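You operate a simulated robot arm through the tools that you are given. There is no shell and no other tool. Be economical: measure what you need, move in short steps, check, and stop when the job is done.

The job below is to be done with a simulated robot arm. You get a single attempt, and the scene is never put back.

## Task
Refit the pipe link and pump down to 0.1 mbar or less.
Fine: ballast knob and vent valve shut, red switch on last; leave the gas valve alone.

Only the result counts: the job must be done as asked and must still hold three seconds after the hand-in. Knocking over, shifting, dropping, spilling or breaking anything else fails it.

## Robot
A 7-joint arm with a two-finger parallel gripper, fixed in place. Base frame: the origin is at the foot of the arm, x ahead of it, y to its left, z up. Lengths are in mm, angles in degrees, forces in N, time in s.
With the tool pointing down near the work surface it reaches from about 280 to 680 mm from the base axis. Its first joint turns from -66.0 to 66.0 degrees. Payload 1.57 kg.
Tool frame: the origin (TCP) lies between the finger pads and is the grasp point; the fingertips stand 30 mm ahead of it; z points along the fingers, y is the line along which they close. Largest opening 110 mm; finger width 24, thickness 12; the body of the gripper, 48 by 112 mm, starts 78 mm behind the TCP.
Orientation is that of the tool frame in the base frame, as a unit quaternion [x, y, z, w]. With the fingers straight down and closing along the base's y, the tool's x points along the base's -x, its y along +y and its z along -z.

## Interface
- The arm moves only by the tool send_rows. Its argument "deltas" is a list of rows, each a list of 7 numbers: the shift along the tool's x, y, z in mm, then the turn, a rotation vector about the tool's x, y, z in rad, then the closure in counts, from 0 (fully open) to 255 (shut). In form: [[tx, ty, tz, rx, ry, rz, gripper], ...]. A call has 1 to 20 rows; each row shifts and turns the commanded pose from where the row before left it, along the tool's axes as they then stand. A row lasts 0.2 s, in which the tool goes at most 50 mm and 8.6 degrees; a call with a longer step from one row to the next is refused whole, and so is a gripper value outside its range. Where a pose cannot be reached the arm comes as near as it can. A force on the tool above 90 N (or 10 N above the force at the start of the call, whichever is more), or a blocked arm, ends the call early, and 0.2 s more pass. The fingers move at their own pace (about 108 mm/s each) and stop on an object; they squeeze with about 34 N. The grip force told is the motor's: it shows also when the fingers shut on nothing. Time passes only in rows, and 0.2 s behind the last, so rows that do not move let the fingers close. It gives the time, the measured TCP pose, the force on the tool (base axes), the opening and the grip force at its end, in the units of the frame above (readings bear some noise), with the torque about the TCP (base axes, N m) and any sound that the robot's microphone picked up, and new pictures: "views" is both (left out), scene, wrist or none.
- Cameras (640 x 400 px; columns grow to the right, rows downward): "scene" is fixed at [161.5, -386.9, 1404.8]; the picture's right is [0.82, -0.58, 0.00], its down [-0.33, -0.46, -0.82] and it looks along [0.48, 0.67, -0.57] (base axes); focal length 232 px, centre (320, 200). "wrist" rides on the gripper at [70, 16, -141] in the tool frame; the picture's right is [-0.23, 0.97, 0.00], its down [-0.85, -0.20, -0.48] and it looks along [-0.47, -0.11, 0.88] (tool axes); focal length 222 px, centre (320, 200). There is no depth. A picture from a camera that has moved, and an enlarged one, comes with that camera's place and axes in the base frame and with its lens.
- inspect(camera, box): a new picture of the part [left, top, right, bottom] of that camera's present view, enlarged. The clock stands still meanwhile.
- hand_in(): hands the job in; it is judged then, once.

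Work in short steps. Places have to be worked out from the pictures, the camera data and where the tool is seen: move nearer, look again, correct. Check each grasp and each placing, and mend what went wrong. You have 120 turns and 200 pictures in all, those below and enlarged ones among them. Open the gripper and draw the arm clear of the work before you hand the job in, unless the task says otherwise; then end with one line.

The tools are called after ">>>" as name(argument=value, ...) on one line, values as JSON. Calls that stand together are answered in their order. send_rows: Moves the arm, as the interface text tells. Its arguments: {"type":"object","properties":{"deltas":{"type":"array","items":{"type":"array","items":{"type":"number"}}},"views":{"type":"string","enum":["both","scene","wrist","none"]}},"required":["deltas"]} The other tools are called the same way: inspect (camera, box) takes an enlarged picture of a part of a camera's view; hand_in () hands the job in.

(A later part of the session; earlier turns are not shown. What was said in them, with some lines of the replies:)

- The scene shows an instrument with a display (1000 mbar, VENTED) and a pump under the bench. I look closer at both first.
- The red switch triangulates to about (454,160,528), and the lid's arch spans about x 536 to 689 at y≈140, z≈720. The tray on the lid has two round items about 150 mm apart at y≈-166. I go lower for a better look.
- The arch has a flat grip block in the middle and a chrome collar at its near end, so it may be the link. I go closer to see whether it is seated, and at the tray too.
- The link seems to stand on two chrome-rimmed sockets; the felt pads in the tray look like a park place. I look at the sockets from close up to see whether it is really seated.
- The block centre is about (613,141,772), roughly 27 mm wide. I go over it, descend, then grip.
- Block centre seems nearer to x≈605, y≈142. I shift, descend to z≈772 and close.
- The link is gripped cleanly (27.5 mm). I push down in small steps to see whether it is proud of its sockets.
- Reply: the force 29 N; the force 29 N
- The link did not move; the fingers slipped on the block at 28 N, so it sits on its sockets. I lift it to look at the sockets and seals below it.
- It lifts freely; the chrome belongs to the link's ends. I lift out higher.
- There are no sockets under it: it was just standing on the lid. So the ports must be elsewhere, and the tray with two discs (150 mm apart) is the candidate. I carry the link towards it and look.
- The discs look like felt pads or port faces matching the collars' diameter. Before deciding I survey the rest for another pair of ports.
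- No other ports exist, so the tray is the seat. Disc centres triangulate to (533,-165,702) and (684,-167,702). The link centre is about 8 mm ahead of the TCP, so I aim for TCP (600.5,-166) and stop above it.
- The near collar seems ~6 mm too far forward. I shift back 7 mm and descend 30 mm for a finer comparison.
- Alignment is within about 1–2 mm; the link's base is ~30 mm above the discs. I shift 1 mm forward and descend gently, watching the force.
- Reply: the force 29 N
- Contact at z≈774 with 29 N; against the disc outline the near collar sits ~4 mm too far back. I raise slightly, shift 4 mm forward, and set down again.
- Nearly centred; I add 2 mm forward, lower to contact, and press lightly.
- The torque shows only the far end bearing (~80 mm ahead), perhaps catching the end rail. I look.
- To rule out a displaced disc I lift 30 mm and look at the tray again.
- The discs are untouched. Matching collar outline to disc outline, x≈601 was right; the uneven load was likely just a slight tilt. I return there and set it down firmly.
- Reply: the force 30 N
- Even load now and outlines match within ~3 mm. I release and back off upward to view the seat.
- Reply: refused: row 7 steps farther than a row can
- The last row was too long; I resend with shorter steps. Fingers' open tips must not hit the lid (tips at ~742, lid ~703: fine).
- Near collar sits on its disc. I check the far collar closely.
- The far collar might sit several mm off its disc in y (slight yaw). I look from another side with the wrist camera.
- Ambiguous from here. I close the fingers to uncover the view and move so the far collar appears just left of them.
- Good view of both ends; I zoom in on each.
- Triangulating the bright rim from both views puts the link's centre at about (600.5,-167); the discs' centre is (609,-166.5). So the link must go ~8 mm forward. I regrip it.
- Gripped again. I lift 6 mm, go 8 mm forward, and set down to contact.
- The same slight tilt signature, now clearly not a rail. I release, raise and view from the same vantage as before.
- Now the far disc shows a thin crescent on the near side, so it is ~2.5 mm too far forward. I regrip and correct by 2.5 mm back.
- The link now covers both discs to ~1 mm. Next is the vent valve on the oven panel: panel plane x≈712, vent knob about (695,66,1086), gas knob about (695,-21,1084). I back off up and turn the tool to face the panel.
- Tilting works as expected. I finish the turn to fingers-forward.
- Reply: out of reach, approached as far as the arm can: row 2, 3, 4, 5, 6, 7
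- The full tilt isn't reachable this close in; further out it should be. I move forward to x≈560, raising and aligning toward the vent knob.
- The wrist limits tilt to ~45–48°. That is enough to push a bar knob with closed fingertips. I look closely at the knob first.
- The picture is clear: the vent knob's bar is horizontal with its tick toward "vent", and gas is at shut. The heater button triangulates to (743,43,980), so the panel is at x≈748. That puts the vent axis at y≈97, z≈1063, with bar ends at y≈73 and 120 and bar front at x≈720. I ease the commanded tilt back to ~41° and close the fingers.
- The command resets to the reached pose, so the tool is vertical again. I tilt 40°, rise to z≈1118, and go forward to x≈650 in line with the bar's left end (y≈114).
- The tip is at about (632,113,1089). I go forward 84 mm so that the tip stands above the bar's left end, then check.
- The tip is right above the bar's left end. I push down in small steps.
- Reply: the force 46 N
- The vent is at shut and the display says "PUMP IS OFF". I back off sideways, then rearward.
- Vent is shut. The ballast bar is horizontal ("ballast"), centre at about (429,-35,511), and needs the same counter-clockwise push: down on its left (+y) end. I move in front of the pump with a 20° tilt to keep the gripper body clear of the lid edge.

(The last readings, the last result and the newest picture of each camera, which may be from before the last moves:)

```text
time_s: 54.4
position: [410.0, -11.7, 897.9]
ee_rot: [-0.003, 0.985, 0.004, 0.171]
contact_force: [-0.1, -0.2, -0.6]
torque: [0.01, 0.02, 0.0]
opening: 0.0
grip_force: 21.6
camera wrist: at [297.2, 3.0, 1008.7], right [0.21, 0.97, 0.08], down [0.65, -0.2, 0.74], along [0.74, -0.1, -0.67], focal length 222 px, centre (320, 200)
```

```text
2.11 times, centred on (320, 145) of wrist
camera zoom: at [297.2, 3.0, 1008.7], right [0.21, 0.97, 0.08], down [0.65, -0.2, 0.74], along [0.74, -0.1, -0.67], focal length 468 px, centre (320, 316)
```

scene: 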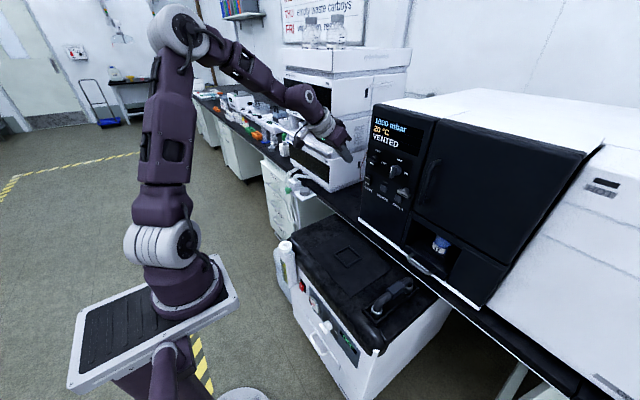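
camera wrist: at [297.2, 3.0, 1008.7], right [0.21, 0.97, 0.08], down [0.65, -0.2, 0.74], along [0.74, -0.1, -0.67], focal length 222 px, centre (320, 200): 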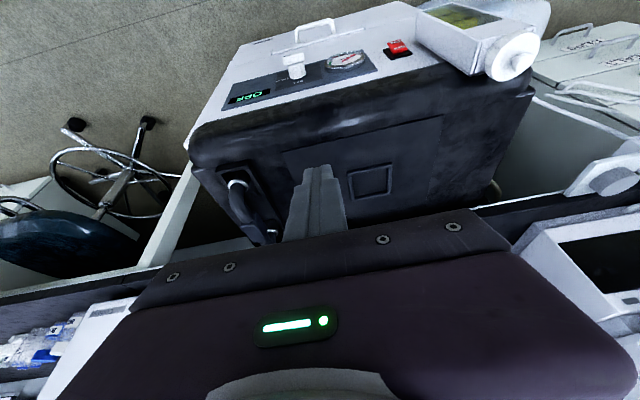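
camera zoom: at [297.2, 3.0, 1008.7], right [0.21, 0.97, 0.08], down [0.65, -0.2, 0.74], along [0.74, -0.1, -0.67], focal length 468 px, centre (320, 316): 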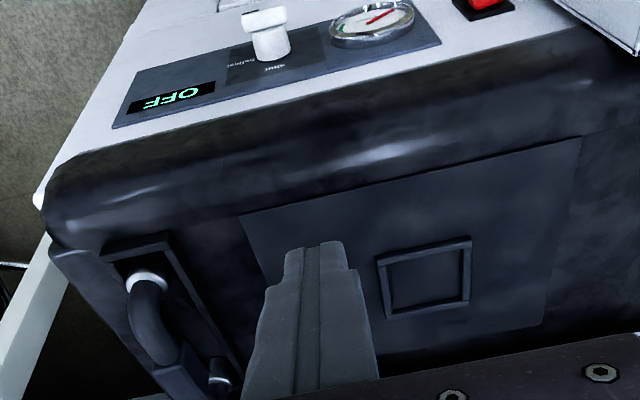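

The knob centre is confirmed at (427,-35.5,511). I descend in front of the lid to z≈630 and check.

>>> send_rows(deltas=[[15.4, -2, 42.3, 0, 0, 0, 255], [15.4, 0, 42.3, 0, 0, 0, 255], [15.4, 0, 42.3, 0, 0, 0, 255], [15.4, 0, 42.3, 0, 0, 0, 255], [15.4, 0, 42.3, 0, 0, 0, 255], [8.8, 0, 44.7, 0, 0, 0, 255], [0, 0, 0, 0, 0, 0, 255]], views="both")

>>> inspect(camera="scene", box=[300, 260, 380, 350])

```text
time_s: 56.0
position: [417.3, -12.0, 629.4]
ee_rot: [-0.002, 0.985, 0.004, 0.171]
contact_force: [0.2, 0.0, 0.4]
torque: [0.0, 0.02, 0.03]
opening: 0.0
grip_force: 21.0
camera wrist: at [304.8, 2.7, 740.4], right [0.21, 0.97, 0.08], down [0.64, -0.2, 0.74], along [0.74, -0.1, -0.67], focal length 222 px, centre (320, 200)
```

scene: 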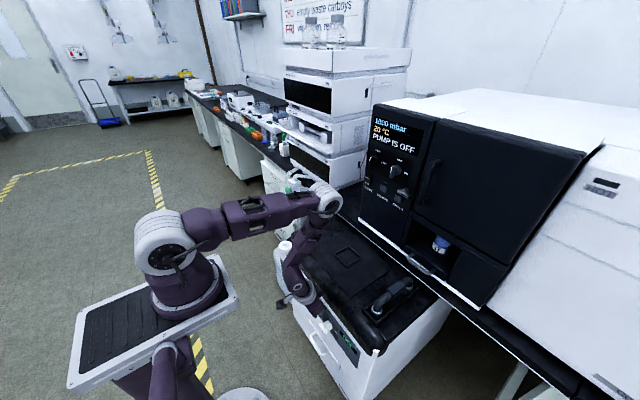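
wrist: 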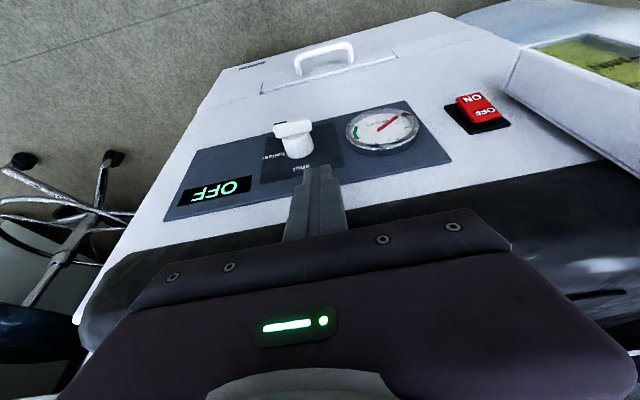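

```text
4.44 times, centred on (340, 305) of scene
camera zoom: at [161.5, -386.9, 1404.8], right [0.82, -0.58, 0.0], down [-0.33, -0.46, -0.82], along [0.48, 0.67, -0.57], focal length 1030 px, centre (231, -267)
```

zoom: 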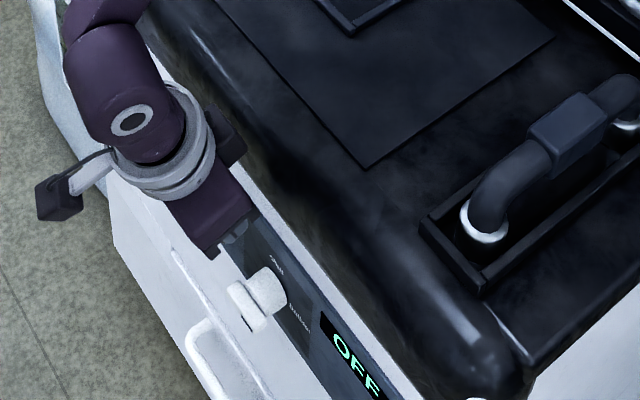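

>>> inspect(camera="wrist", box=[250, 100, 350, 190])

>>> inspect(camera="wrist", box=[440, 70, 530, 150])

```text
4.44 times, centred on (300, 145) of wrist
camera zoom: at [304.8, 2.7, 740.4], right [0.21, 0.97, 0.08], down [0.64, -0.2, 0.74], along [0.74, -0.1, -0.67], focal length 987 px, centre (409, 444)
```

zoom: 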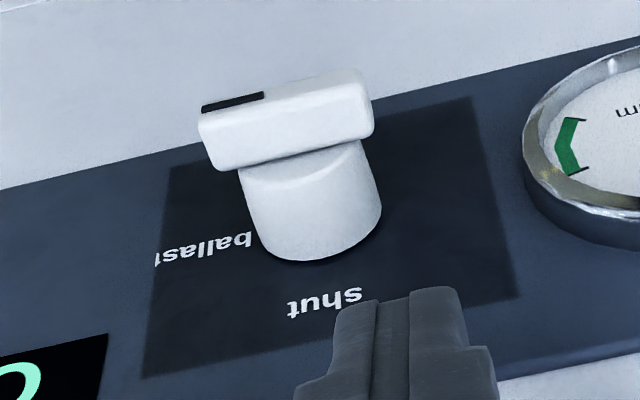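

```text
5.00 times, centred on (485, 110) of wrist
camera zoom: at [304.8, 2.7, 740.4], right [0.21, 0.97, 0.08], down [0.64, -0.2, 0.74], along [0.74, -0.1, -0.67], focal length 1111 px, centre (-505, 650)
```

zoom: 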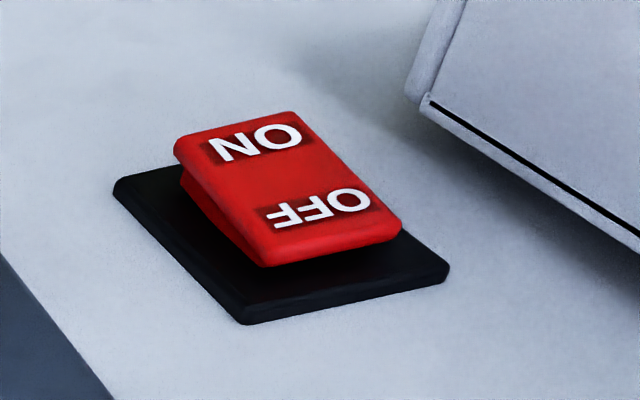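

The bar spans y -55 to -15, x 418 to 434. I lower with the finger at y≈-16 onto its left end, ending ~10 mm below the axis.

>>> send_rows(deltas=[[6.8, -1.5, 18.8, 0, 0, 0, 255], [6.8, -1.5, 18.8, 0, 0, 0, 255], [6.8, 0, 18.8, 0, 0, 0, 255], [2.7, 0, 7.5, 0, 0, 0, 255], [2.7, 0, 7.5, 0, 0, 0, 255], [2.7, 0, 7.5, 0, 0, 0, 255], [2.7, 0, 7.5, 0, 0, 0, 255], [0, 0, 0, 0, 0, 0, 255]], views="wrist")

>>> inspect(camera="scene", box=[300, 280, 360, 350])

>>> inspect(camera="wrist", box=[220, 90, 400, 240])

```text
time_s: 57.8
position: [417.6, -9.6, 539.3]
ee_rot: [-0.005, 0.985, 0.011, 0.171]
contact_force: [0.6, 55.7, -7.4]
torque: [1.47, 0.13, 0.91]
opening: 0.0
grip_force: 21.1
camera wrist: at [305.0, 3.2, 648.9], right [0.2, 0.97, 0.1], down [0.65, -0.21, 0.73], along [0.74, -0.09, -0.67], focal length 222 px, centre (320, 200)
```

wrist: 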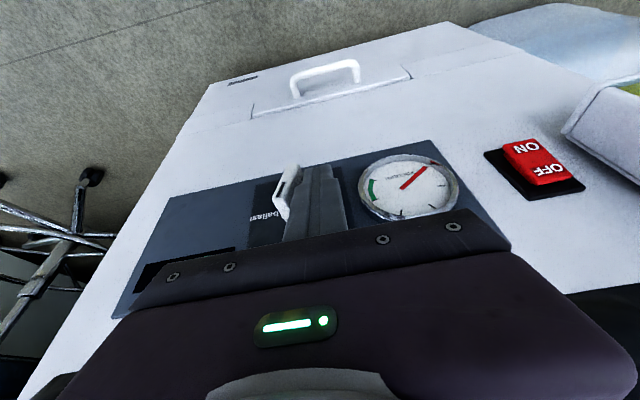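

```text
5.71 times, centred on (330, 315) of scene
camera zoom: at [161.6, -386.2, 1405.0], right [0.82, -0.58, 0.0], down [-0.33, -0.46, -0.82], along [0.48, 0.67, -0.57], focal length 1324 px, centre (263, -457)
```

zoom: 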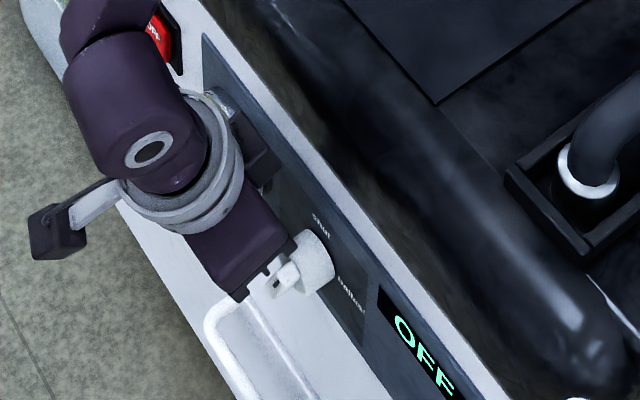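

```text
2.67 times, centred on (310, 165) of wrist
camera zoom: at [305.0, 3.2, 648.9], right [0.2, 0.97, 0.1], down [0.65, -0.21, 0.73], along [0.74, -0.09, -0.67], focal length 592 px, centre (347, 293)
```

zoom: 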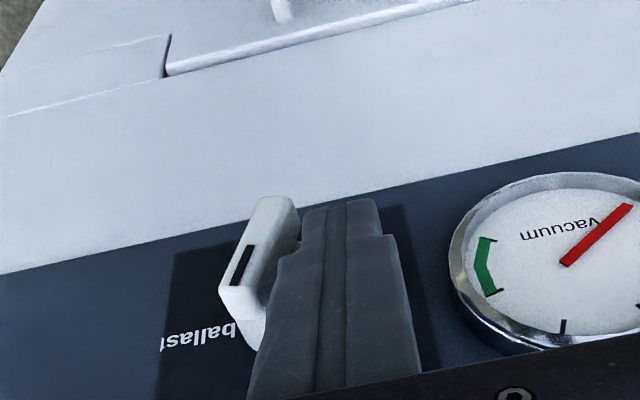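

The bar has turned nearly upright, with 55 N sideways load. I withdraw sideways and upward, then check the angle.

>>> send_rows(deltas=[[0, 8, 0, 0, 0, 0, 255], [0, 6, 0, 0, 0, 0, 255], [-13.7, 0, -37.6, 0, 0, 0, 255], [-13.7, 0, -37.6, 0, 0, 0, 255], [0, 0, 0, 0, 0, 0, 255]], views="none")

>>> inspect(camera="wrist", box=[240, 90, 360, 200])

>>> inspect(camera="scene", box=[310, 300, 350, 340])

```text
time_s: 59.0
position: [419.4, -3.7, 619.0]
ee_rot: [-0.003, 0.985, 0.004, 0.171]
contact_force: [0.1, -0.8, -0.6]
torque: [0.03, 0.04, -0.02]
opening: 0.2
grip_force: 20.9
```

```text
3.64 times, centred on (300, 145) of wrist
camera zoom: at [307.0, 11.4, 729.3], right [0.21, 0.97, 0.08], down [0.64, -0.2, 0.74], along [0.74, -0.1, -0.67], focal length 808 px, centre (393, 400)
```

zoom: 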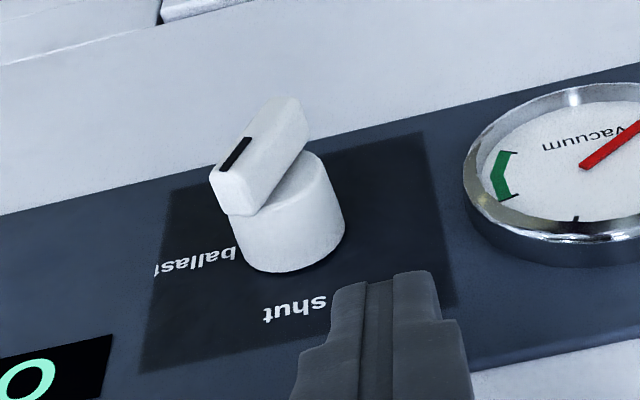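

```text
10.00 times, centred on (330, 320) of scene
camera zoom: at [161.5, -386.9, 1404.8], right [0.82, -0.58, 0.0], down [-0.33, -0.46, -0.82], along [0.48, 0.67, -0.57], focal length 2318 px, centre (220, -1000)
```

zoom: 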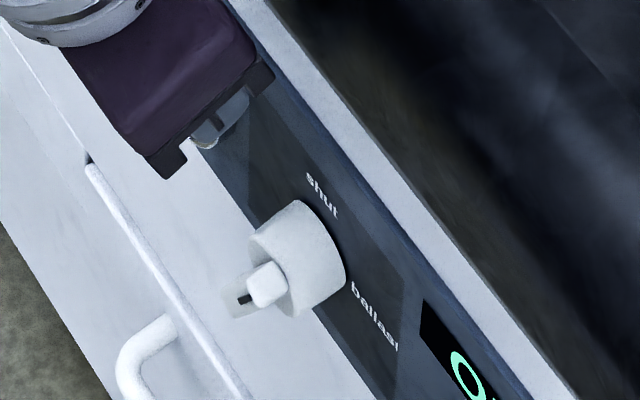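

The bar is at ~70°, about 20° short, because the tip was too high. I go lower beside the bar (tip z≈490) and push its lower end toward -y.

>>> send_rows(deltas=[[11.3, 6, 31, 0, 0, 0, 255], [11.3, 0, 31, 0, 0, 0, 255], [11.3, 0, 31, 0, 0, 0, 255], [1.5, 0, 4, 0, 0, 0, 255], [0, -6, 0, 0, 0, 0, 255], [0, -6, 0, 0, 0, 0, 255], [0, -4, 0, 0, 0, 0, 255], [0, -4, 0, 0, 0, 0, 255], [0, 0, 0, 0, 0, 0, 255]], views="none")

>>> inspect(camera="wrist", box=[220, 90, 400, 240])

>>> inspect(camera="scene", box=[355, 105, 435, 185])

```text
time_s: 61.0
position: [417.6, -14.8, 516.3]
ee_rot: [-0.002, 0.985, 0.004, 0.17]
contact_force: [-5.7, 11.3, -0.8]
torque: [0.0, 0.03, -0.03]
opening: 0.0
grip_force: 21.0
```

```text
2.67 times, centred on (310, 165) of wrist
camera zoom: at [304.0, -0.7, 625.8], right [0.21, 0.97, 0.08], down [0.65, -0.2, 0.74], along [0.73, -0.1, -0.67], focal length 592 px, centre (347, 293)
```

zoom: 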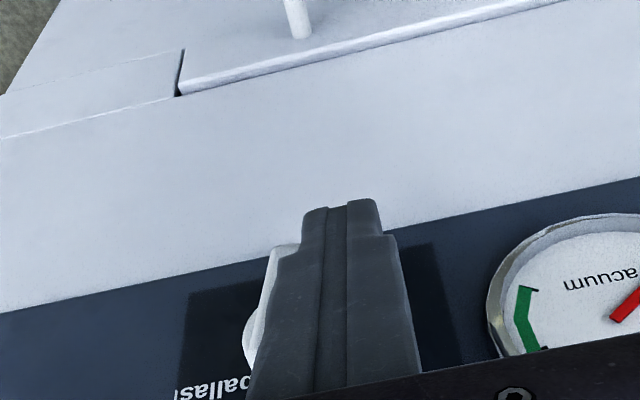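

```text
5.00 times, centred on (395, 145) of scene
camera zoom: at [161.4, -386.8, 1404.8], right [0.82, -0.58, 0.0], down [-0.33, -0.46, -0.82], along [0.48, 0.67, -0.57], focal length 1159 px, centre (-55, 475)
```

zoom: 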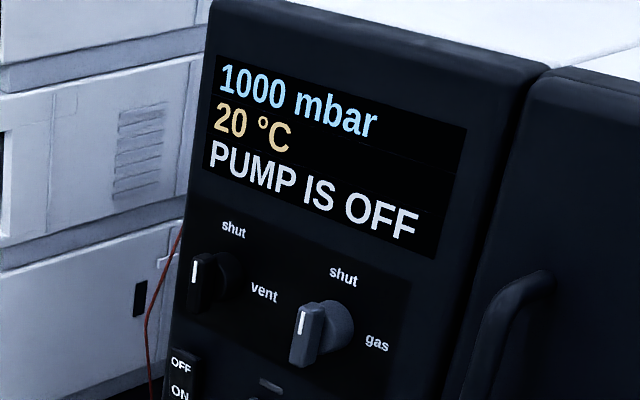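

>>> send_rows(deltas=[[0, -3, 0, 0, 0, 0, 255], [0, -2, 0, 0, 0, 0, 255], [0, 0, 0, 0, 0, 0, 255]], views="none")

>>> send_rows(deltas=[[0, 10, 0, 0, 0, 0, 255], [0, 10, 0, 0, 0, 0, 255], [-13.7, 0, -37.6, 0, 0, 0, 255], [-13.7, 0, -37.6, 0, 0, 0, 255], [-6, 0, -17, 0, 0, 0, 255], [0, 0, 0, 0, 0, 0, 255]], views="none")

>>> inspect(camera="wrist", box=[220, 90, 340, 200])

```text
time_s: 61.8
position: [415.7, -17.1, 515.2]
ee_rot: [-0.003, 0.985, 0.008, 0.17]
contact_force: [-19.6, 53.3, 30.7]
torque: [-0.59, 0.02, -0.11]
opening: 0.1
grip_force: 21.2
```

```text
time_s: 63.2
position: [415.5, -2.5, 615.0]
ee_rot: [-0.003, 0.985, 0.004, 0.171]
contact_force: [0.0, -0.3, 0.1]
torque: [0.03, 0.03, -0.01]
opening: 0.0
grip_force: 21.1
```

```text
3.64 times, centred on (280, 145) of wrist
camera zoom: at [304.3, 13.2, 725.5], right [0.21, 0.97, 0.08], down [0.64, -0.2, 0.74], along [0.74, -0.1, -0.67], focal length 808 px, centre (466, 400)
```

zoom: 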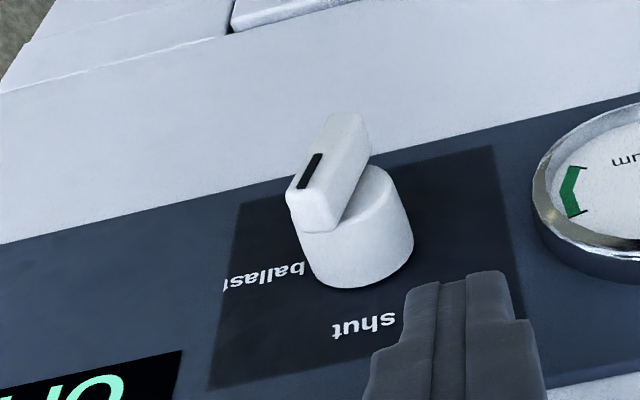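

About 16° still remains; the forces suggest the fingertip's front corner met the knob's round body. I repeat with the tip 6 mm further out (-x).

>>> send_rows(deltas=[[4.7, 3, -1.7, 0, 0, 0, 255], [11.3, 0, 31, 0, 0, 0, 255], [11.3, 0, 31, 0, 0, 0, 255], [11.3, 0, 31, 0, 0, 0, 255], [0.7, 0, 2, 0, 0, 0, 255], [0, -6, 0, 0, 0, 0, 255], [0, -6, 0, 0, 0, 0, 255], [0, -4, 0, 0, 0, 0, 255], [0, -3, 0, 0, 0, 0, 255], [0, 0, 0, 0, 0, 0, 255]], views="none")

>>> send_rows(deltas=[[0, -3, 0, 0, 0, 0, 255], [0, -2, 0, 0, 0, 0, 255], [0, 0, 0, 0, 0, 0, 255]], views="none")

>>> inspect(camera="wrist", box=[220, 90, 400, 240])

```text
time_s: 65.4
position: [411.0, -15.3, 512.6]
ee_rot: [-0.003, 0.985, 0.005, 0.17]
contact_force: [-0.2, 19.8, -2.7]
torque: [0.02, 0.0, 0.11]
opening: 0.3
grip_force: 20.9
```

```text
time_s: 66.2
position: [412.9, -16.2, 513.3]
ee_rot: [-0.004, 0.985, 0.01, 0.171]
contact_force: [-7.8, 57.6, 17.0]
torque: [-0.43, -0.11, 0.3]
opening: 0.1
grip_force: 21.3
```

```text
2.67 times, centred on (310, 165) of wrist
camera zoom: at [299.2, -2.8, 623.7], right [0.2, 0.97, 0.09], down [0.65, -0.21, 0.74], along [0.74, -0.09, -0.67], focal length 592 px, centre (347, 293)
```

zoom: 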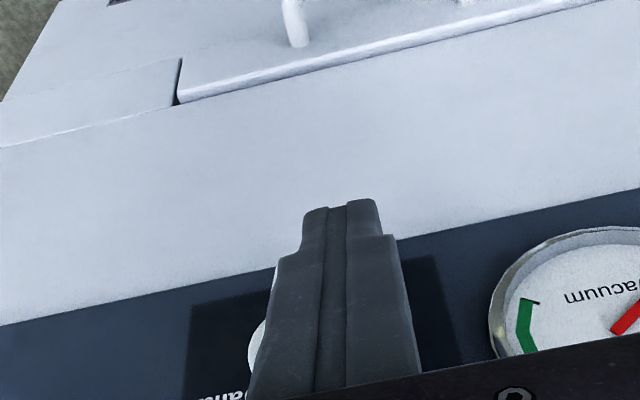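

>>> send_rows(deltas=[[0, 10, 0, 0, 0, 0, 255], [0, 12, 0, 0, 0, 0, 255], [-13.7, 10, -37.6, 0, 0, 0, 255], [-13.7, 20, -37.6, 0, 0, 0, 255], [-6, 20, -17, 0, 0, 0, 255], [0, 0, 0, 0, 0, 0, 255]], views="none")

>>> inspect(camera="wrist", box=[200, 90, 300, 190])

>>> inspect(camera="scene", box=[310, 300, 350, 340])

```text
time_s: 67.6
position: [412.6, 50.9, 613.1]
ee_rot: [-0.003, 0.985, 0.003, 0.172]
contact_force: [-0.4, 0.7, 1.0]
torque: [0.0, 0.01, 0.01]
opening: 0.0
grip_force: 21.5
```

```text
4.00 times, centred on (250, 140) of wrist
camera zoom: at [299.7, 65.4, 723.2], right [0.21, 0.97, 0.08], down [0.65, -0.2, 0.74], along [0.74, -0.1, -0.67], focal length 888 px, centre (600, 440)
```

zoom: 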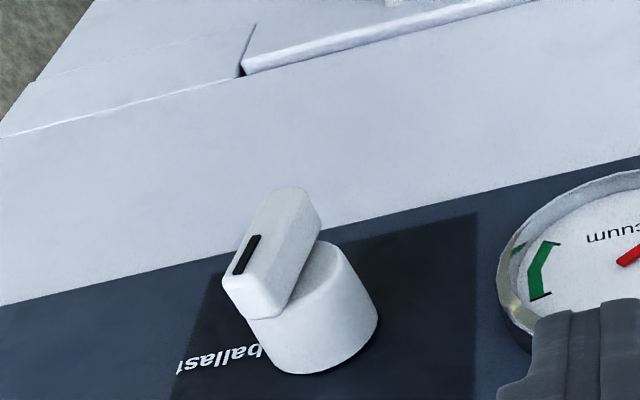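

```text
10.00 times, centred on (330, 320) of scene
camera zoom: at [161.5, -386.9, 1404.8], right [0.82, -0.58, 0.0], down [-0.33, -0.46, -0.82], along [0.48, 0.67, -0.57], focal length 2318 px, centre (220, -1000)
```

zoom: 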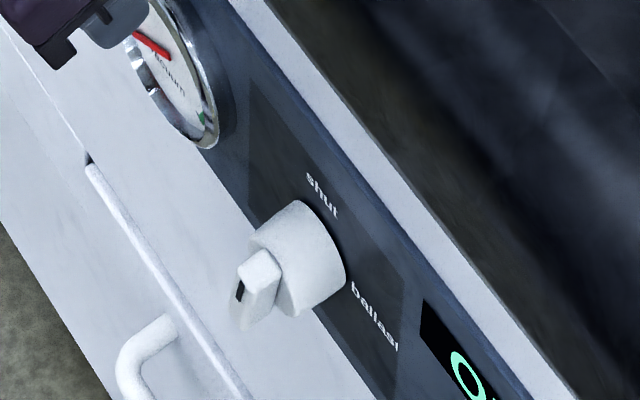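

Residual ≈15°; the wider upper part of the fingers opposes by touching the bar's upper half. Better: push the upper end from the -y side towards +y, with the tip reaching only the upper half (tip z≈519).

>>> send_rows(deltas=[[0, -42, 0, 0, 0, 0, 255], [0, -42, 0, 0, 0, 0, 255], [0, -42, 0, 0, 0, 0, 255], [11.5, 0, 31.5, 0, 0, 0, 255], [11.5, 0, 31.5, 0, 0, 0, 255], [0, 0, 0, 0, 0, 0, 255]], views="wrist")

>>> inspect(camera="wrist", box=[260, 90, 420, 230])

>>> inspect(camera="scene", box=[305, 290, 365, 350])

```text
time_s: 69.0
position: [411.5, -76.3, 542.6]
ee_rot: [-0.002, 0.985, 0.003, 0.171]
contact_force: [0.7, 0.3, 0.3]
torque: [-0.01, -0.01, 0.01]
opening: 0.3
grip_force: 21.5
camera wrist: at [298.7, -62.1, 653.8], right [0.21, 0.97, 0.08], down [0.65, -0.2, 0.74], along [0.73, -0.1, -0.67], focal length 222 px, centre (320, 200)
```

wrist: 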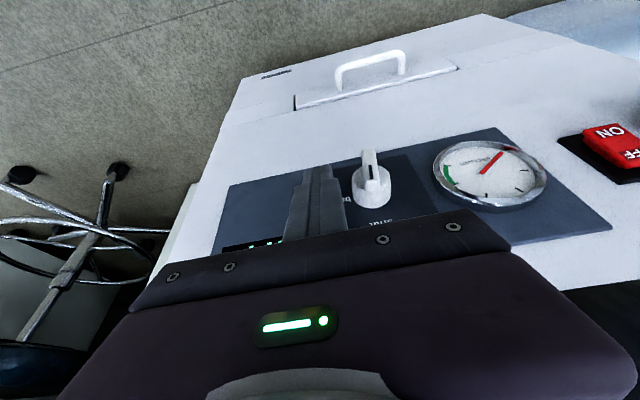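

```text
2.86 times, centred on (340, 160) of wrist
camera zoom: at [298.7, -62.1, 653.8], right [0.21, 0.97, 0.08], down [0.65, -0.2, 0.74], along [0.73, -0.1, -0.67], focal length 635 px, centre (263, 314)
```

zoom: 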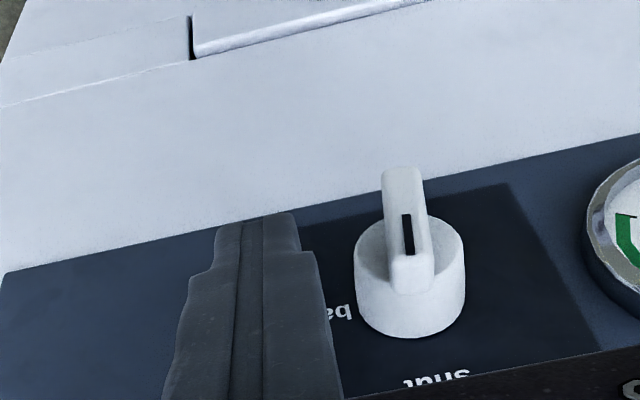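

```text
6.67 times, centred on (335, 320) of scene
camera zoom: at [161.4, -386.9, 1404.8], right [0.82, -0.58, 0.0], down [-0.33, -0.46, -0.82], along [0.48, 0.67, -0.57], focal length 1545 px, centre (220, -600)
```

zoom: 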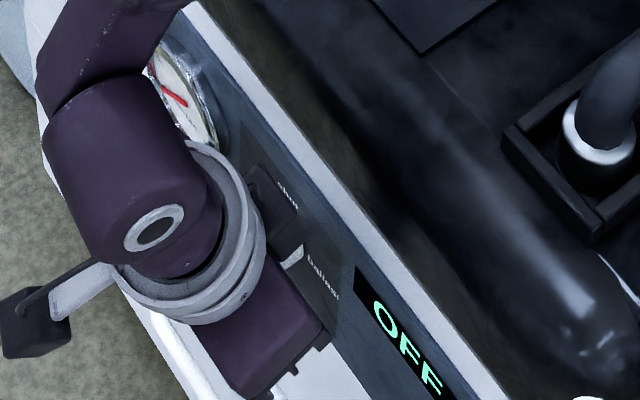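

From this closer view the axis is at z≈521, so I raise the tip to z≈530, then push +y gently.

>>> send_rows(deltas=[[-5.3, 0, -14.6, 0, 0, 0, 255], [0, 10, 0, 0, 0, 0, 255], [0, 4, 0, 0, 0, 0, 255], [0, 4, 0, 0, 0, 0, 255], [0, 3, 0, 0, 0, 0, 255], [0, 0, 0, 0, 0, 0, 255]], views="none")

>>> inspect(camera="wrist", box=[260, 90, 420, 230])

```text
time_s: 70.4
position: [411.9, -55.0, 558.7]
ee_rot: [-0.003, 0.985, 0.003, 0.171]
contact_force: [-0.1, -0.8, 0.0]
torque: [-0.01, 0.02, -0.01]
opening: 0.1
grip_force: 21.6
```

```text
2.86 times, centred on (340, 160) of wrist
camera zoom: at [299.7, -40.6, 669.7], right [0.21, 0.97, 0.08], down [0.65, -0.2, 0.74], along [0.74, -0.1, -0.67], focal length 635 px, centre (263, 314)
```

zoom: 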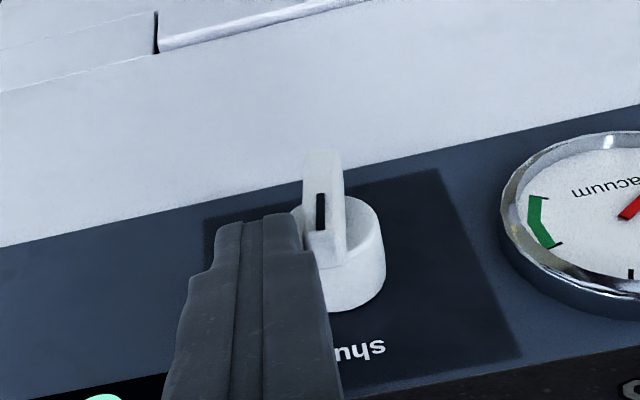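

Almost touching. I push further +y in 2 mm steps.

>>> send_rows(deltas=[[0, 3, 0, 0, 0, 0, 255], [0, 2, 0, 0, 0, 0, 255], [0, 2, 0, 0, 0, 0, 255], [0, 0, 0, 0, 0, 0, 255]], views="none")

>>> inspect(camera="wrist", box=[260, 90, 420, 230])

```text
time_s: 71.4
position: [413.3, -51.0, 560.2]
ee_rot: [-0.002, 0.985, 0.001, 0.172]
contact_force: [-3.5, -24.6, 15.1]
torque: [-0.5, -0.06, -0.33]
opening: 0.1
grip_force: 20.9
```

```text
2.86 times, centred on (340, 160) of wrist
camera zoom: at [299.7, -35.5, 669.5], right [0.21, 0.97, 0.08], down [0.64, -0.2, 0.74], along [0.74, -0.11, -0.67], focal length 635 px, centre (263, 314)
```

zoom: 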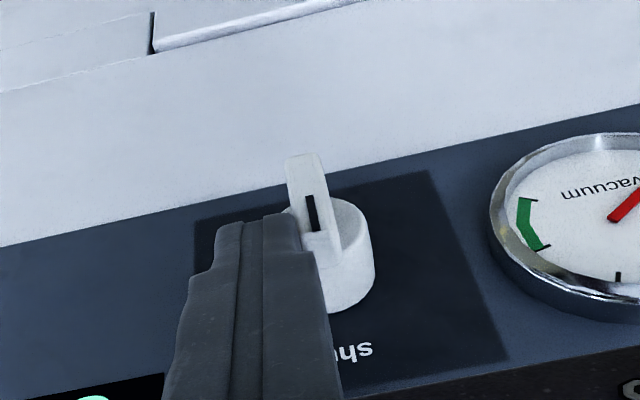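

The bar is now vertical by the tick's angle. One small extra push, then retreat and verify.

>>> send_rows(deltas=[[0, 1.5, 0, 0, 0, 0, 255], [0, 0, 0, 0, 0, 0, 255], [0, -10, 0, 0, 0, 0, 255], [0, -15, 0, 0, 0, 0, 255], [-13.7, 0, -37.6, 0, 0, 0, 255], [-6, 0, -17, 0, 0, 0, 255], [0, 0, 0, 0, 0, 0, 255]], views="none")

>>> inspect(camera="wrist", box=[280, 90, 400, 190])

>>> inspect(camera="scene", box=[310, 300, 350, 340])

```text
time_s: 73.0
position: [412.0, -72.0, 616.1]
ee_rot: [-0.002, 0.985, 0.003, 0.17]
contact_force: [0.2, -0.2, -0.3]
torque: [0.02, 0.0, -0.01]
opening: 0.0
grip_force: 21.2
```

```text
4.00 times, centred on (340, 140) of wrist
camera zoom: at [300.3, -57.3, 726.5], right [0.21, 0.97, 0.08], down [0.65, -0.2, 0.74], along [0.74, -0.1, -0.67], focal length 888 px, centre (240, 440)
```

zoom: 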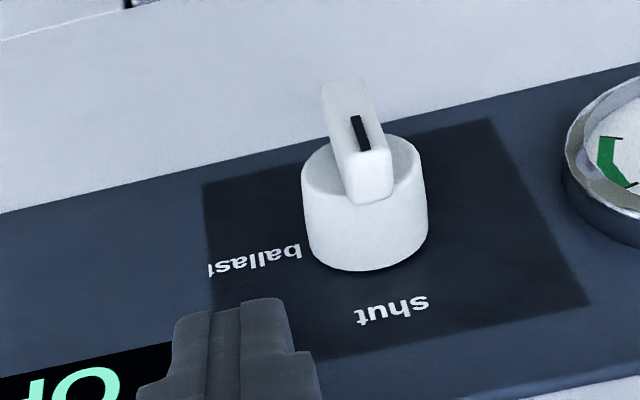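

```text
10.00 times, centred on (330, 320) of scene
camera zoom: at [161.5, -386.9, 1404.8], right [0.82, -0.58, 0.0], down [-0.33, -0.46, -0.82], along [0.48, 0.67, -0.57], focal length 2318 px, centre (220, -1000)
```

zoom: 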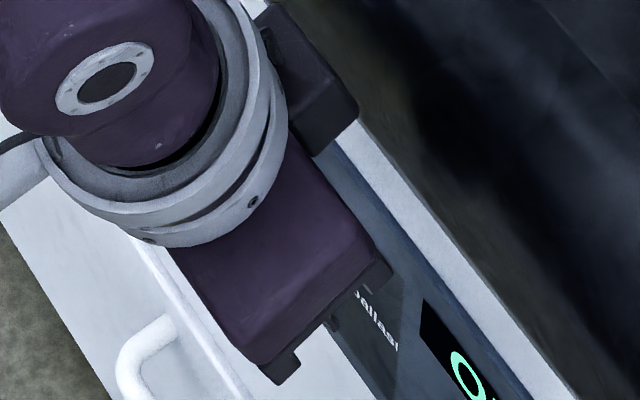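

Ballast is at shut (within ~2°). Now I move over to the red switch, staying in front, to look at it.

>>> send_rows(deltas=[[10, 35, 0, 0, 0, 0, 255], [10, 40, 0, 0, 0, 0, 255], [0, 40, 0, 0, 0, 0, 255], [0, 40, 0, 0, 0, 0, 255], [0, 35, 0, 0, 0, 0, 255], [0, 0, 0, 0, 0, 0, 255]], views="both")

>>> inspect(camera="wrist", box=[260, 70, 440, 210])

>>> inspect(camera="scene", box=[270, 240, 350, 330])

```text
time_s: 74.4
position: [394.2, 115.5, 609.5]
ee_rot: [-0.003, 0.985, 0.004, 0.171]
contact_force: [-0.7, 1.0, -1.0]
torque: [-0.03, 0.02, -0.01]
opening: 0.1
grip_force: 21.5
camera wrist: at [280.7, 131.1, 720.8], right [0.21, 0.97, 0.08], down [0.64, -0.2, 0.74], along [0.74, -0.1, -0.67], focal length 222 px, centre (320, 200)
```

scene: 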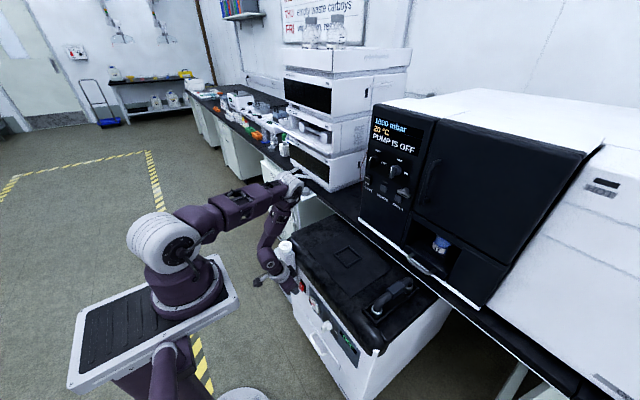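
wrist: 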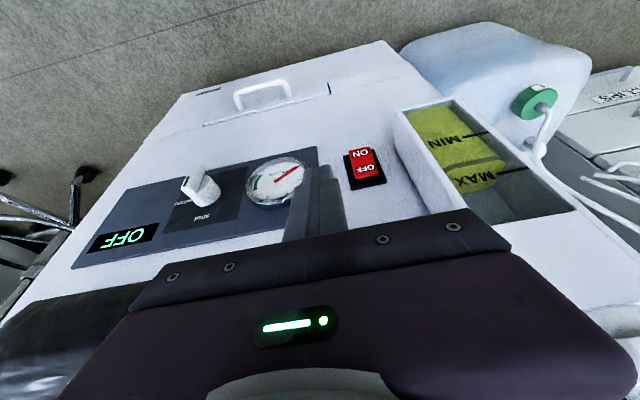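

```text
2.86 times, centred on (350, 140) of wrist
camera zoom: at [280.7, 131.1, 720.8], right [0.21, 0.97, 0.08], down [0.64, -0.2, 0.74], along [0.74, -0.1, -0.67], focal length 635 px, centre (234, 371)
```

zoom: 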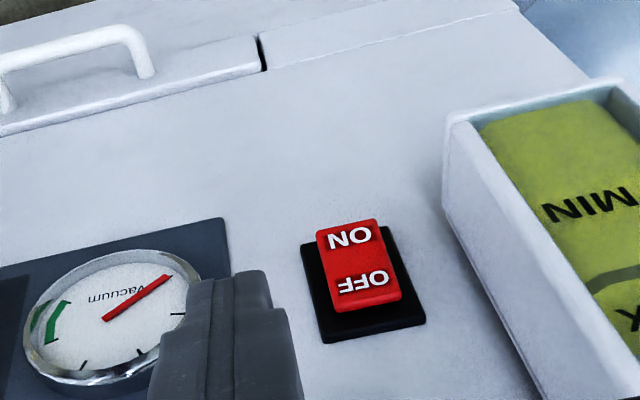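

```text
4.44 times, centred on (310, 285) of scene
camera zoom: at [161.5, -386.9, 1404.8], right [0.82, -0.58, 0.0], down [-0.33, -0.46, -0.82], along [0.48, 0.67, -0.57], focal length 1030 px, centre (364, -178)
```

zoom: 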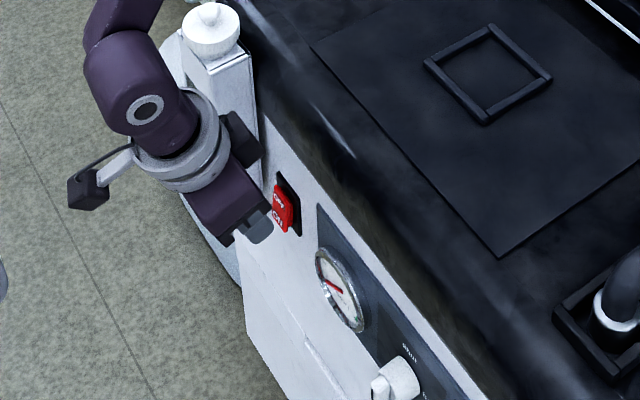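

ON is the lower half, centred at about (449.5,162,505); the oil tank stands at y>~195 and would collide with the gripper body. So I open to 40 mm and use only the +y finger, with the gripper centre at y≈136 and 40° tilt.

>>> send_rows(deltas=[[0, 7, 0, 0, -0.12, 0, 162], [0, 7, 0, 0, -0.12, 0, 162], [0, 6, 0, 0, -0.11, 0, 162], [19, 0, 26, 0, 0, 0, 162], [19, 0, 26, 0, 0, 0, 162], [0, 0, 0, 0, 0, 0, 162]], views="both")

>>> inspect(camera="wrist", box=[240, 70, 440, 230])

```text
time_s: 75.8
position: [396.6, 137.1, 546.2]
ee_rot: [-0.001, 0.941, 0.003, 0.34]
contact_force: [0.1, 0.2, -0.7]
torque: [-0.03, 0.01, 0.0]
opening: 40.2
grip_force: 0.0
camera wrist: at [252.9, 151.3, 611.1], right [0.17, 0.97, 0.15], down [0.35, -0.2, 0.91], along [0.92, -0.1, -0.38], focal length 222 px, centre (320, 200)
```

scene: 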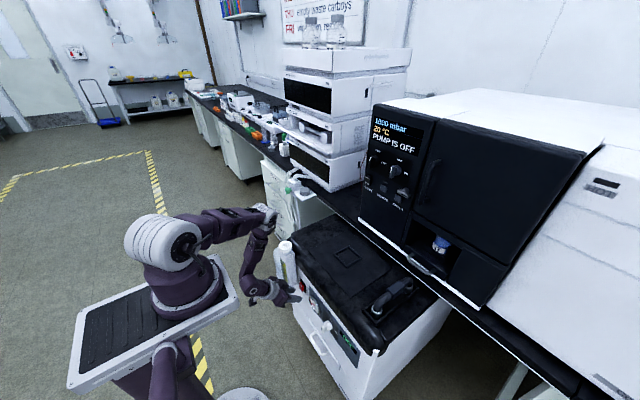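
wrist: 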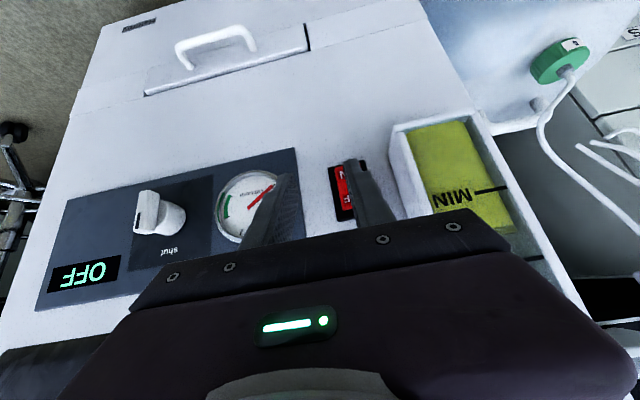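

```text
2.50 times, centred on (340, 150) of wrist
camera zoom: at [252.9, 151.3, 611.1], right [0.17, 0.97, 0.15], down [0.35, -0.2, 0.91], along [0.92, -0.1, -0.38], focal length 555 px, centre (270, 325)
```

zoom: 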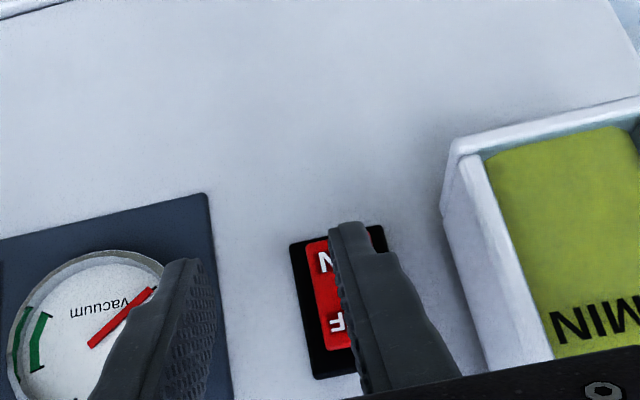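

Finger aligned at y≈163 against ON at y≈159–162. I lower 31 mm so the finger's front corner meets the ON half, then press forward.

>>> send_rows(deltas=[[20, -1, 23.7, 0, 0, 0, 162], [-6.9, 0, 5.8, 0, 0, 0, 162], [-6.9, 0, 5.8, 0, 0, 0, 162], [-3.1, 0, 2.6, 0, 0, 0, 162], [-3.1, 0, 2.6, 0, 0, 0, 162], [-3.1, 0, 2.6, 0, 0, 0, 162], [0, 0, 0, 0, 0, 0, 162]], views="wrist")

>>> inspect(camera="wrist", box=[240, 70, 440, 230])

>>> inspect(camera="scene", box=[355, 105, 435, 185])

```text
time_s: 77.4
position: [420.5, 137.9, 525.6]
ee_rot: [-0.003, 0.945, 0.001, 0.326]
contact_force: [-82.9, 2.1, 21.9]
torque: [0.35, 0.74, 2.01]
opening: 42.9
grip_force: 1.5
out of reach, approached as far as the arm can: row 1
camera wrist: at [279.3, 153.4, 595.3], right [0.17, 0.97, 0.14], down [0.38, -0.2, 0.9], along [0.91, -0.1, -0.4], focal length 222 px, centre (320, 200)
```

wrist: 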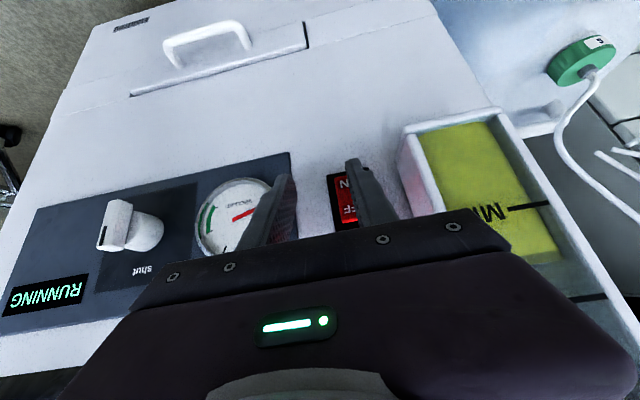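

```text
2.50 times, centred on (340, 150) of wrist
camera zoom: at [279.3, 153.4, 595.3], right [0.17, 0.97, 0.14], down [0.38, -0.2, 0.9], along [0.91, -0.1, -0.4], focal length 555 px, centre (270, 325)
```

zoom: 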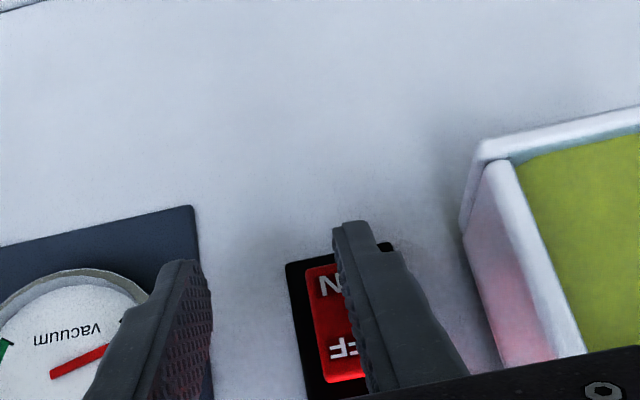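

```text
5.00 times, centred on (395, 145) of scene
camera zoom: at [160.1, -387.0, 1404.9], right [0.82, -0.58, 0.0], down [-0.33, -0.46, -0.82], along [0.48, 0.67, -0.57], focal length 1159 px, centre (-55, 475)
```

zoom: 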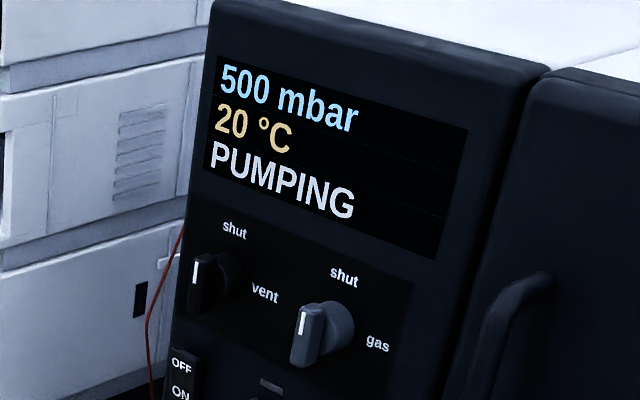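

The pump is running and the pressure is falling (500 mbar). I withdraw straight back, then watch the pressure.

>>> send_rows(deltas=[[12, 0, -9, 0, 0, 0, 162], [16, 0, -13, 0, 0, 0, 162], [20, 0, -17, 0, 0, 0, 162], [0, 0, 0, 0, 0, 0, 162], [0, 0, 0, 0, 0, 0, 162], [0, 0, 0, 0, 0, 0, 162], [0, 0, 0, 0, 0, 0, 162]], views="both")

>>> inspect(camera="scene", box=[355, 105, 435, 185])

```text
time_s: 79.0
position: [370.2, 143.0, 536.0]
ee_rot: [-0.002, 0.94, 0.004, 0.341]
contact_force: [0.6, -0.1, 0.7]
torque: [-0.02, 0.02, 0.01]
opening: 40.2
grip_force: 0.1
out of reach, approached as far as the arm can: row 3
camera wrist: at [226.5, 158.2, 600.7], right [0.17, 0.97, 0.15], down [0.35, -0.2, 0.91], along [0.92, -0.1, -0.38], focal length 222 px, centre (320, 200)
```

scene: 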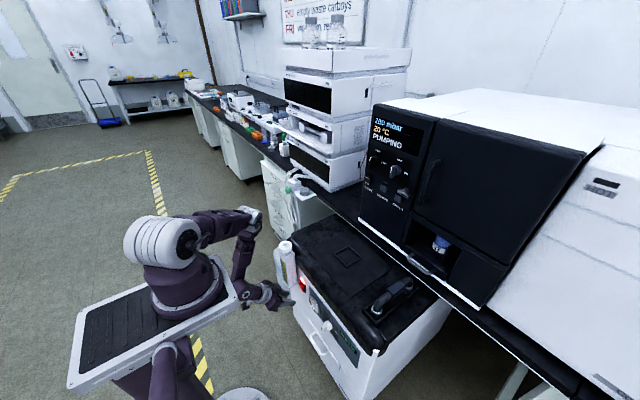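
wrist: 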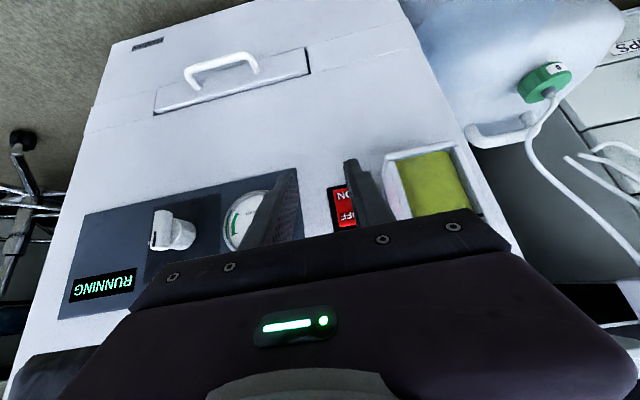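

```text
5.00 times, centred on (395, 145) of scene
camera zoom: at [161.5, -386.9, 1404.8], right [0.82, -0.58, 0.0], down [-0.33, -0.46, -0.82], along [0.48, 0.67, -0.57], focal length 1159 px, centre (-55, 475)
```

zoom: 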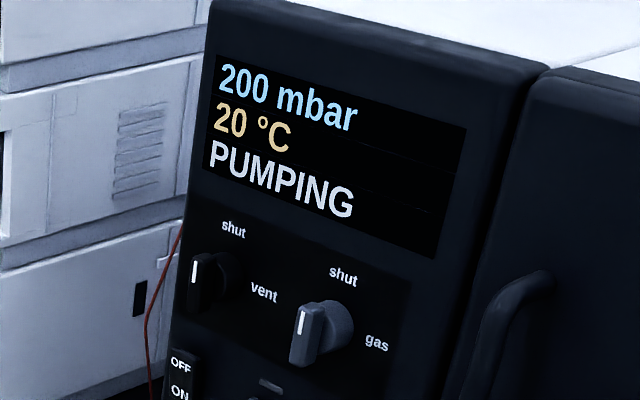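

200 mbar and falling. I raise the arm clear in front of the pump and wait.

>>> send_rows(deltas=[[-20, -5, -24, 0, 0, 0, 100], [-25, -5, -30, 0, 0, 0, 0], [-25, -5, -30, 0, 0, 0, 0], [-25, -5, -30, 0, 0, 0, 0], [0, 0, 0, 0, 0, 0, 0], [0, 0, 0, 0, 0, 0, 0], [0, 0, 0, 0, 0, 0, 0], [0, 0, 0, 0, 0, 0, 0], [0, 0, 0, 0, 0, 0, 0], [0, 0, 0, 0, 0, 0, 0], [0, 0, 0, 0, 0, 0, 0], [0, 0, 0, 0, 0, 0, 0], [0, 0, 0, 0, 0, 0, 0], [0, 0, 0, 0, 0, 0, 0], [0, 0, 0, 0, 0, 0, 0], [0, 0, 0, 0, 0, 0, 0], [0, 0, 0, 0, 0, 0, 0], [0, 0, 0, 0, 0, 0, 0], [0, 0, 0, 0, 0, 0, 0], [0, 0, 0, 0, 0, 0, 0]], views="scene")

>>> inspect(camera="scene", box=[355, 105, 435, 185])

```text
time_s: 83.2
position: [370.2, 121.6, 683.7]
ee_rot: [-0.003, 0.94, 0.004, 0.34]
contact_force: [0.5, -0.1, 0.5]
torque: [0.01, 0.0, -0.01]
opening: 109.9
grip_force: 0.0
```

scene: 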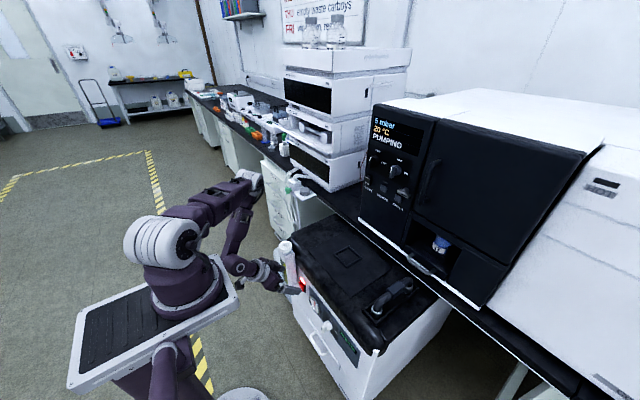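

```text
5.00 times, centred on (395, 145) of scene
camera zoom: at [161.5, -386.9, 1404.8], right [0.82, -0.58, 0.0], down [-0.33, -0.46, -0.82], along [0.48, 0.67, -0.57], focal length 1159 px, centre (-55, 475)
```

zoom: 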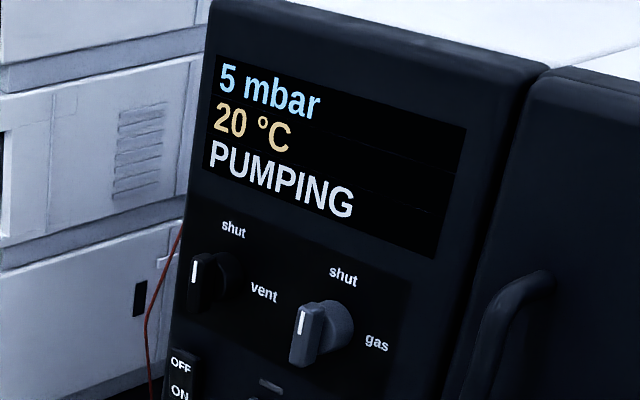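

5 mbar and falling; I rise further and wait again.

>>> send_rows(deltas=[[-25, 0, -30, 0, 0, 0, 0], [-25, 0, -30, 0, 0, 0, 0], [-25, 0, -30, 0, 0, 0, 0], [0, 0, 0, 0, 0, 0, 0], [0, 0, 0, 0, 0, 0, 0], [0, 0, 0, 0, 0, 0, 0], [0, 0, 0, 0, 0, 0, 0], [0, 0, 0, 0, 0, 0, 0], [0, 0, 0, 0, 0, 0, 0], [0, 0, 0, 0, 0, 0, 0], [0, 0, 0, 0, 0, 0, 0], [0, 0, 0, 0, 0, 0, 0], [0, 0, 0, 0, 0, 0, 0], [0, 0, 0, 0, 0, 0, 0], [0, 0, 0, 0, 0, 0, 0], [0, 0, 0, 0, 0, 0, 0], [0, 0, 0, 0, 0, 0, 0], [0, 0, 0, 0, 0, 0, 0], [0, 0, 0, 0, 0, 0, 0], [0, 0, 0, 0, 0, 0, 0]], views="none")

>>> inspect(camera="scene", box=[355, 105, 435, 185])

```text
time_s: 87.4
position: [371.9, 120.8, 801.4]
ee_rot: [-0.002, 0.94, 0.005, 0.34]
contact_force: [1.6, 0.3, 0.3]
torque: [0.01, -0.01, -0.01]
opening: 110.1
grip_force: 0.0
```

```text
5.00 times, centred on (395, 145) of scene
camera zoom: at [161.5, -386.9, 1404.8], right [0.82, -0.58, 0.0], down [-0.33, -0.46, -0.82], along [0.48, 0.67, -0.57], focal length 1159 px, centre (-55, 475)
```

zoom: 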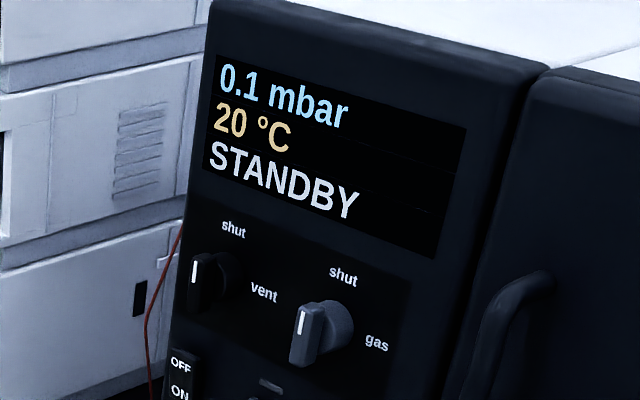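

0.1 mbar, STANDBY. I wait a few more seconds to confirm it holds or falls further.

>>> send_rows(deltas=[[0, 0, 0, 0, 0, 0, 0], [0, 0, 0, 0, 0, 0, 0], [0, 0, 0, 0, 0, 0, 0], [0, 0, 0, 0, 0, 0, 0], [0, 0, 0, 0, 0, 0, 0], [0, 0, 0, 0, 0, 0, 0], [0, 0, 0, 0, 0, 0, 0], [0, 0, 0, 0, 0, 0, 0], [0, 0, 0, 0, 0, 0, 0], [0, 0, 0, 0, 0, 0, 0], [0, 0, 0, 0, 0, 0, 0], [0, 0, 0, 0, 0, 0, 0], [0, 0, 0, 0, 0, 0, 0], [0, 0, 0, 0, 0, 0, 0], [0, 0, 0, 0, 0, 0, 0], [0, 0, 0, 0, 0, 0, 0]], views="scene")

>>> inspect(camera="scene", box=[355, 105, 435, 185])

>>> inspect(camera="scene", box=[280, 230, 440, 370])

```text
time_s: 90.8
position: [370.1, 120.6, 800.8]
ee_rot: [-0.002, 0.94, 0.004, 0.34]
contact_force: [0.0, -0.2, 1.0]
torque: [-0.01, 0.02, 0.03]
opening: 109.9
grip_force: 0.0
```

scene: 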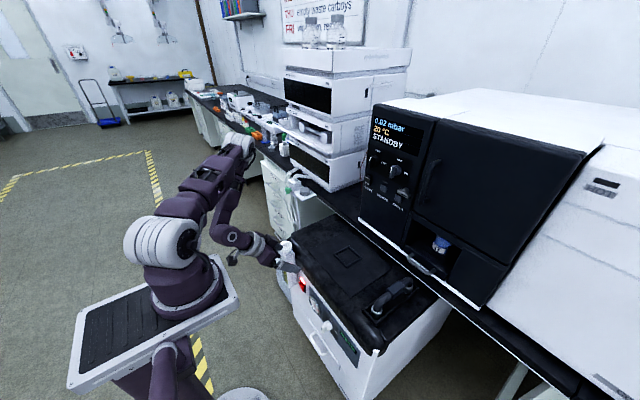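

```text
5.00 times, centred on (395, 145) of scene
camera zoom: at [161.5, -386.9, 1404.8], right [0.82, -0.58, 0.0], down [-0.33, -0.46, -0.82], along [0.48, 0.67, -0.57], focal length 1159 px, centre (-55, 475)
```

zoom: 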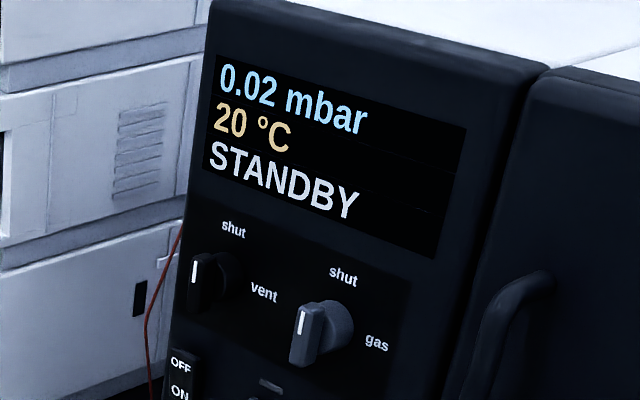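

```text
2.86 times, centred on (360, 300) of scene
camera zoom: at [161.5, -386.9, 1404.8], right [0.82, -0.58, 0.0], down [-0.33, -0.46, -0.82], along [0.48, 0.67, -0.57], focal length 662 px, centre (206, -86)
```

zoom: 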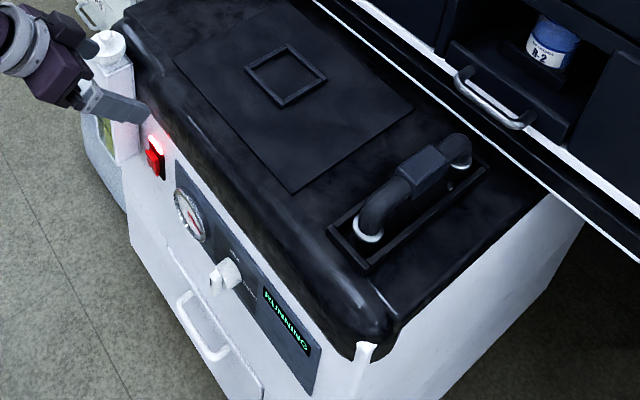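

The display reads 0.02 mbar, the pump is running, the link is seated, and the arm is clear with the gripper open. I hand in.

>>> hand_in()

```text
The job is handed in.
```

The pipe link is back on its ports, the vent valve and ballast knob are shut, and the red switch was turned on last. The pump is running at 0.02 mbar, and I did not touch the gas valve.
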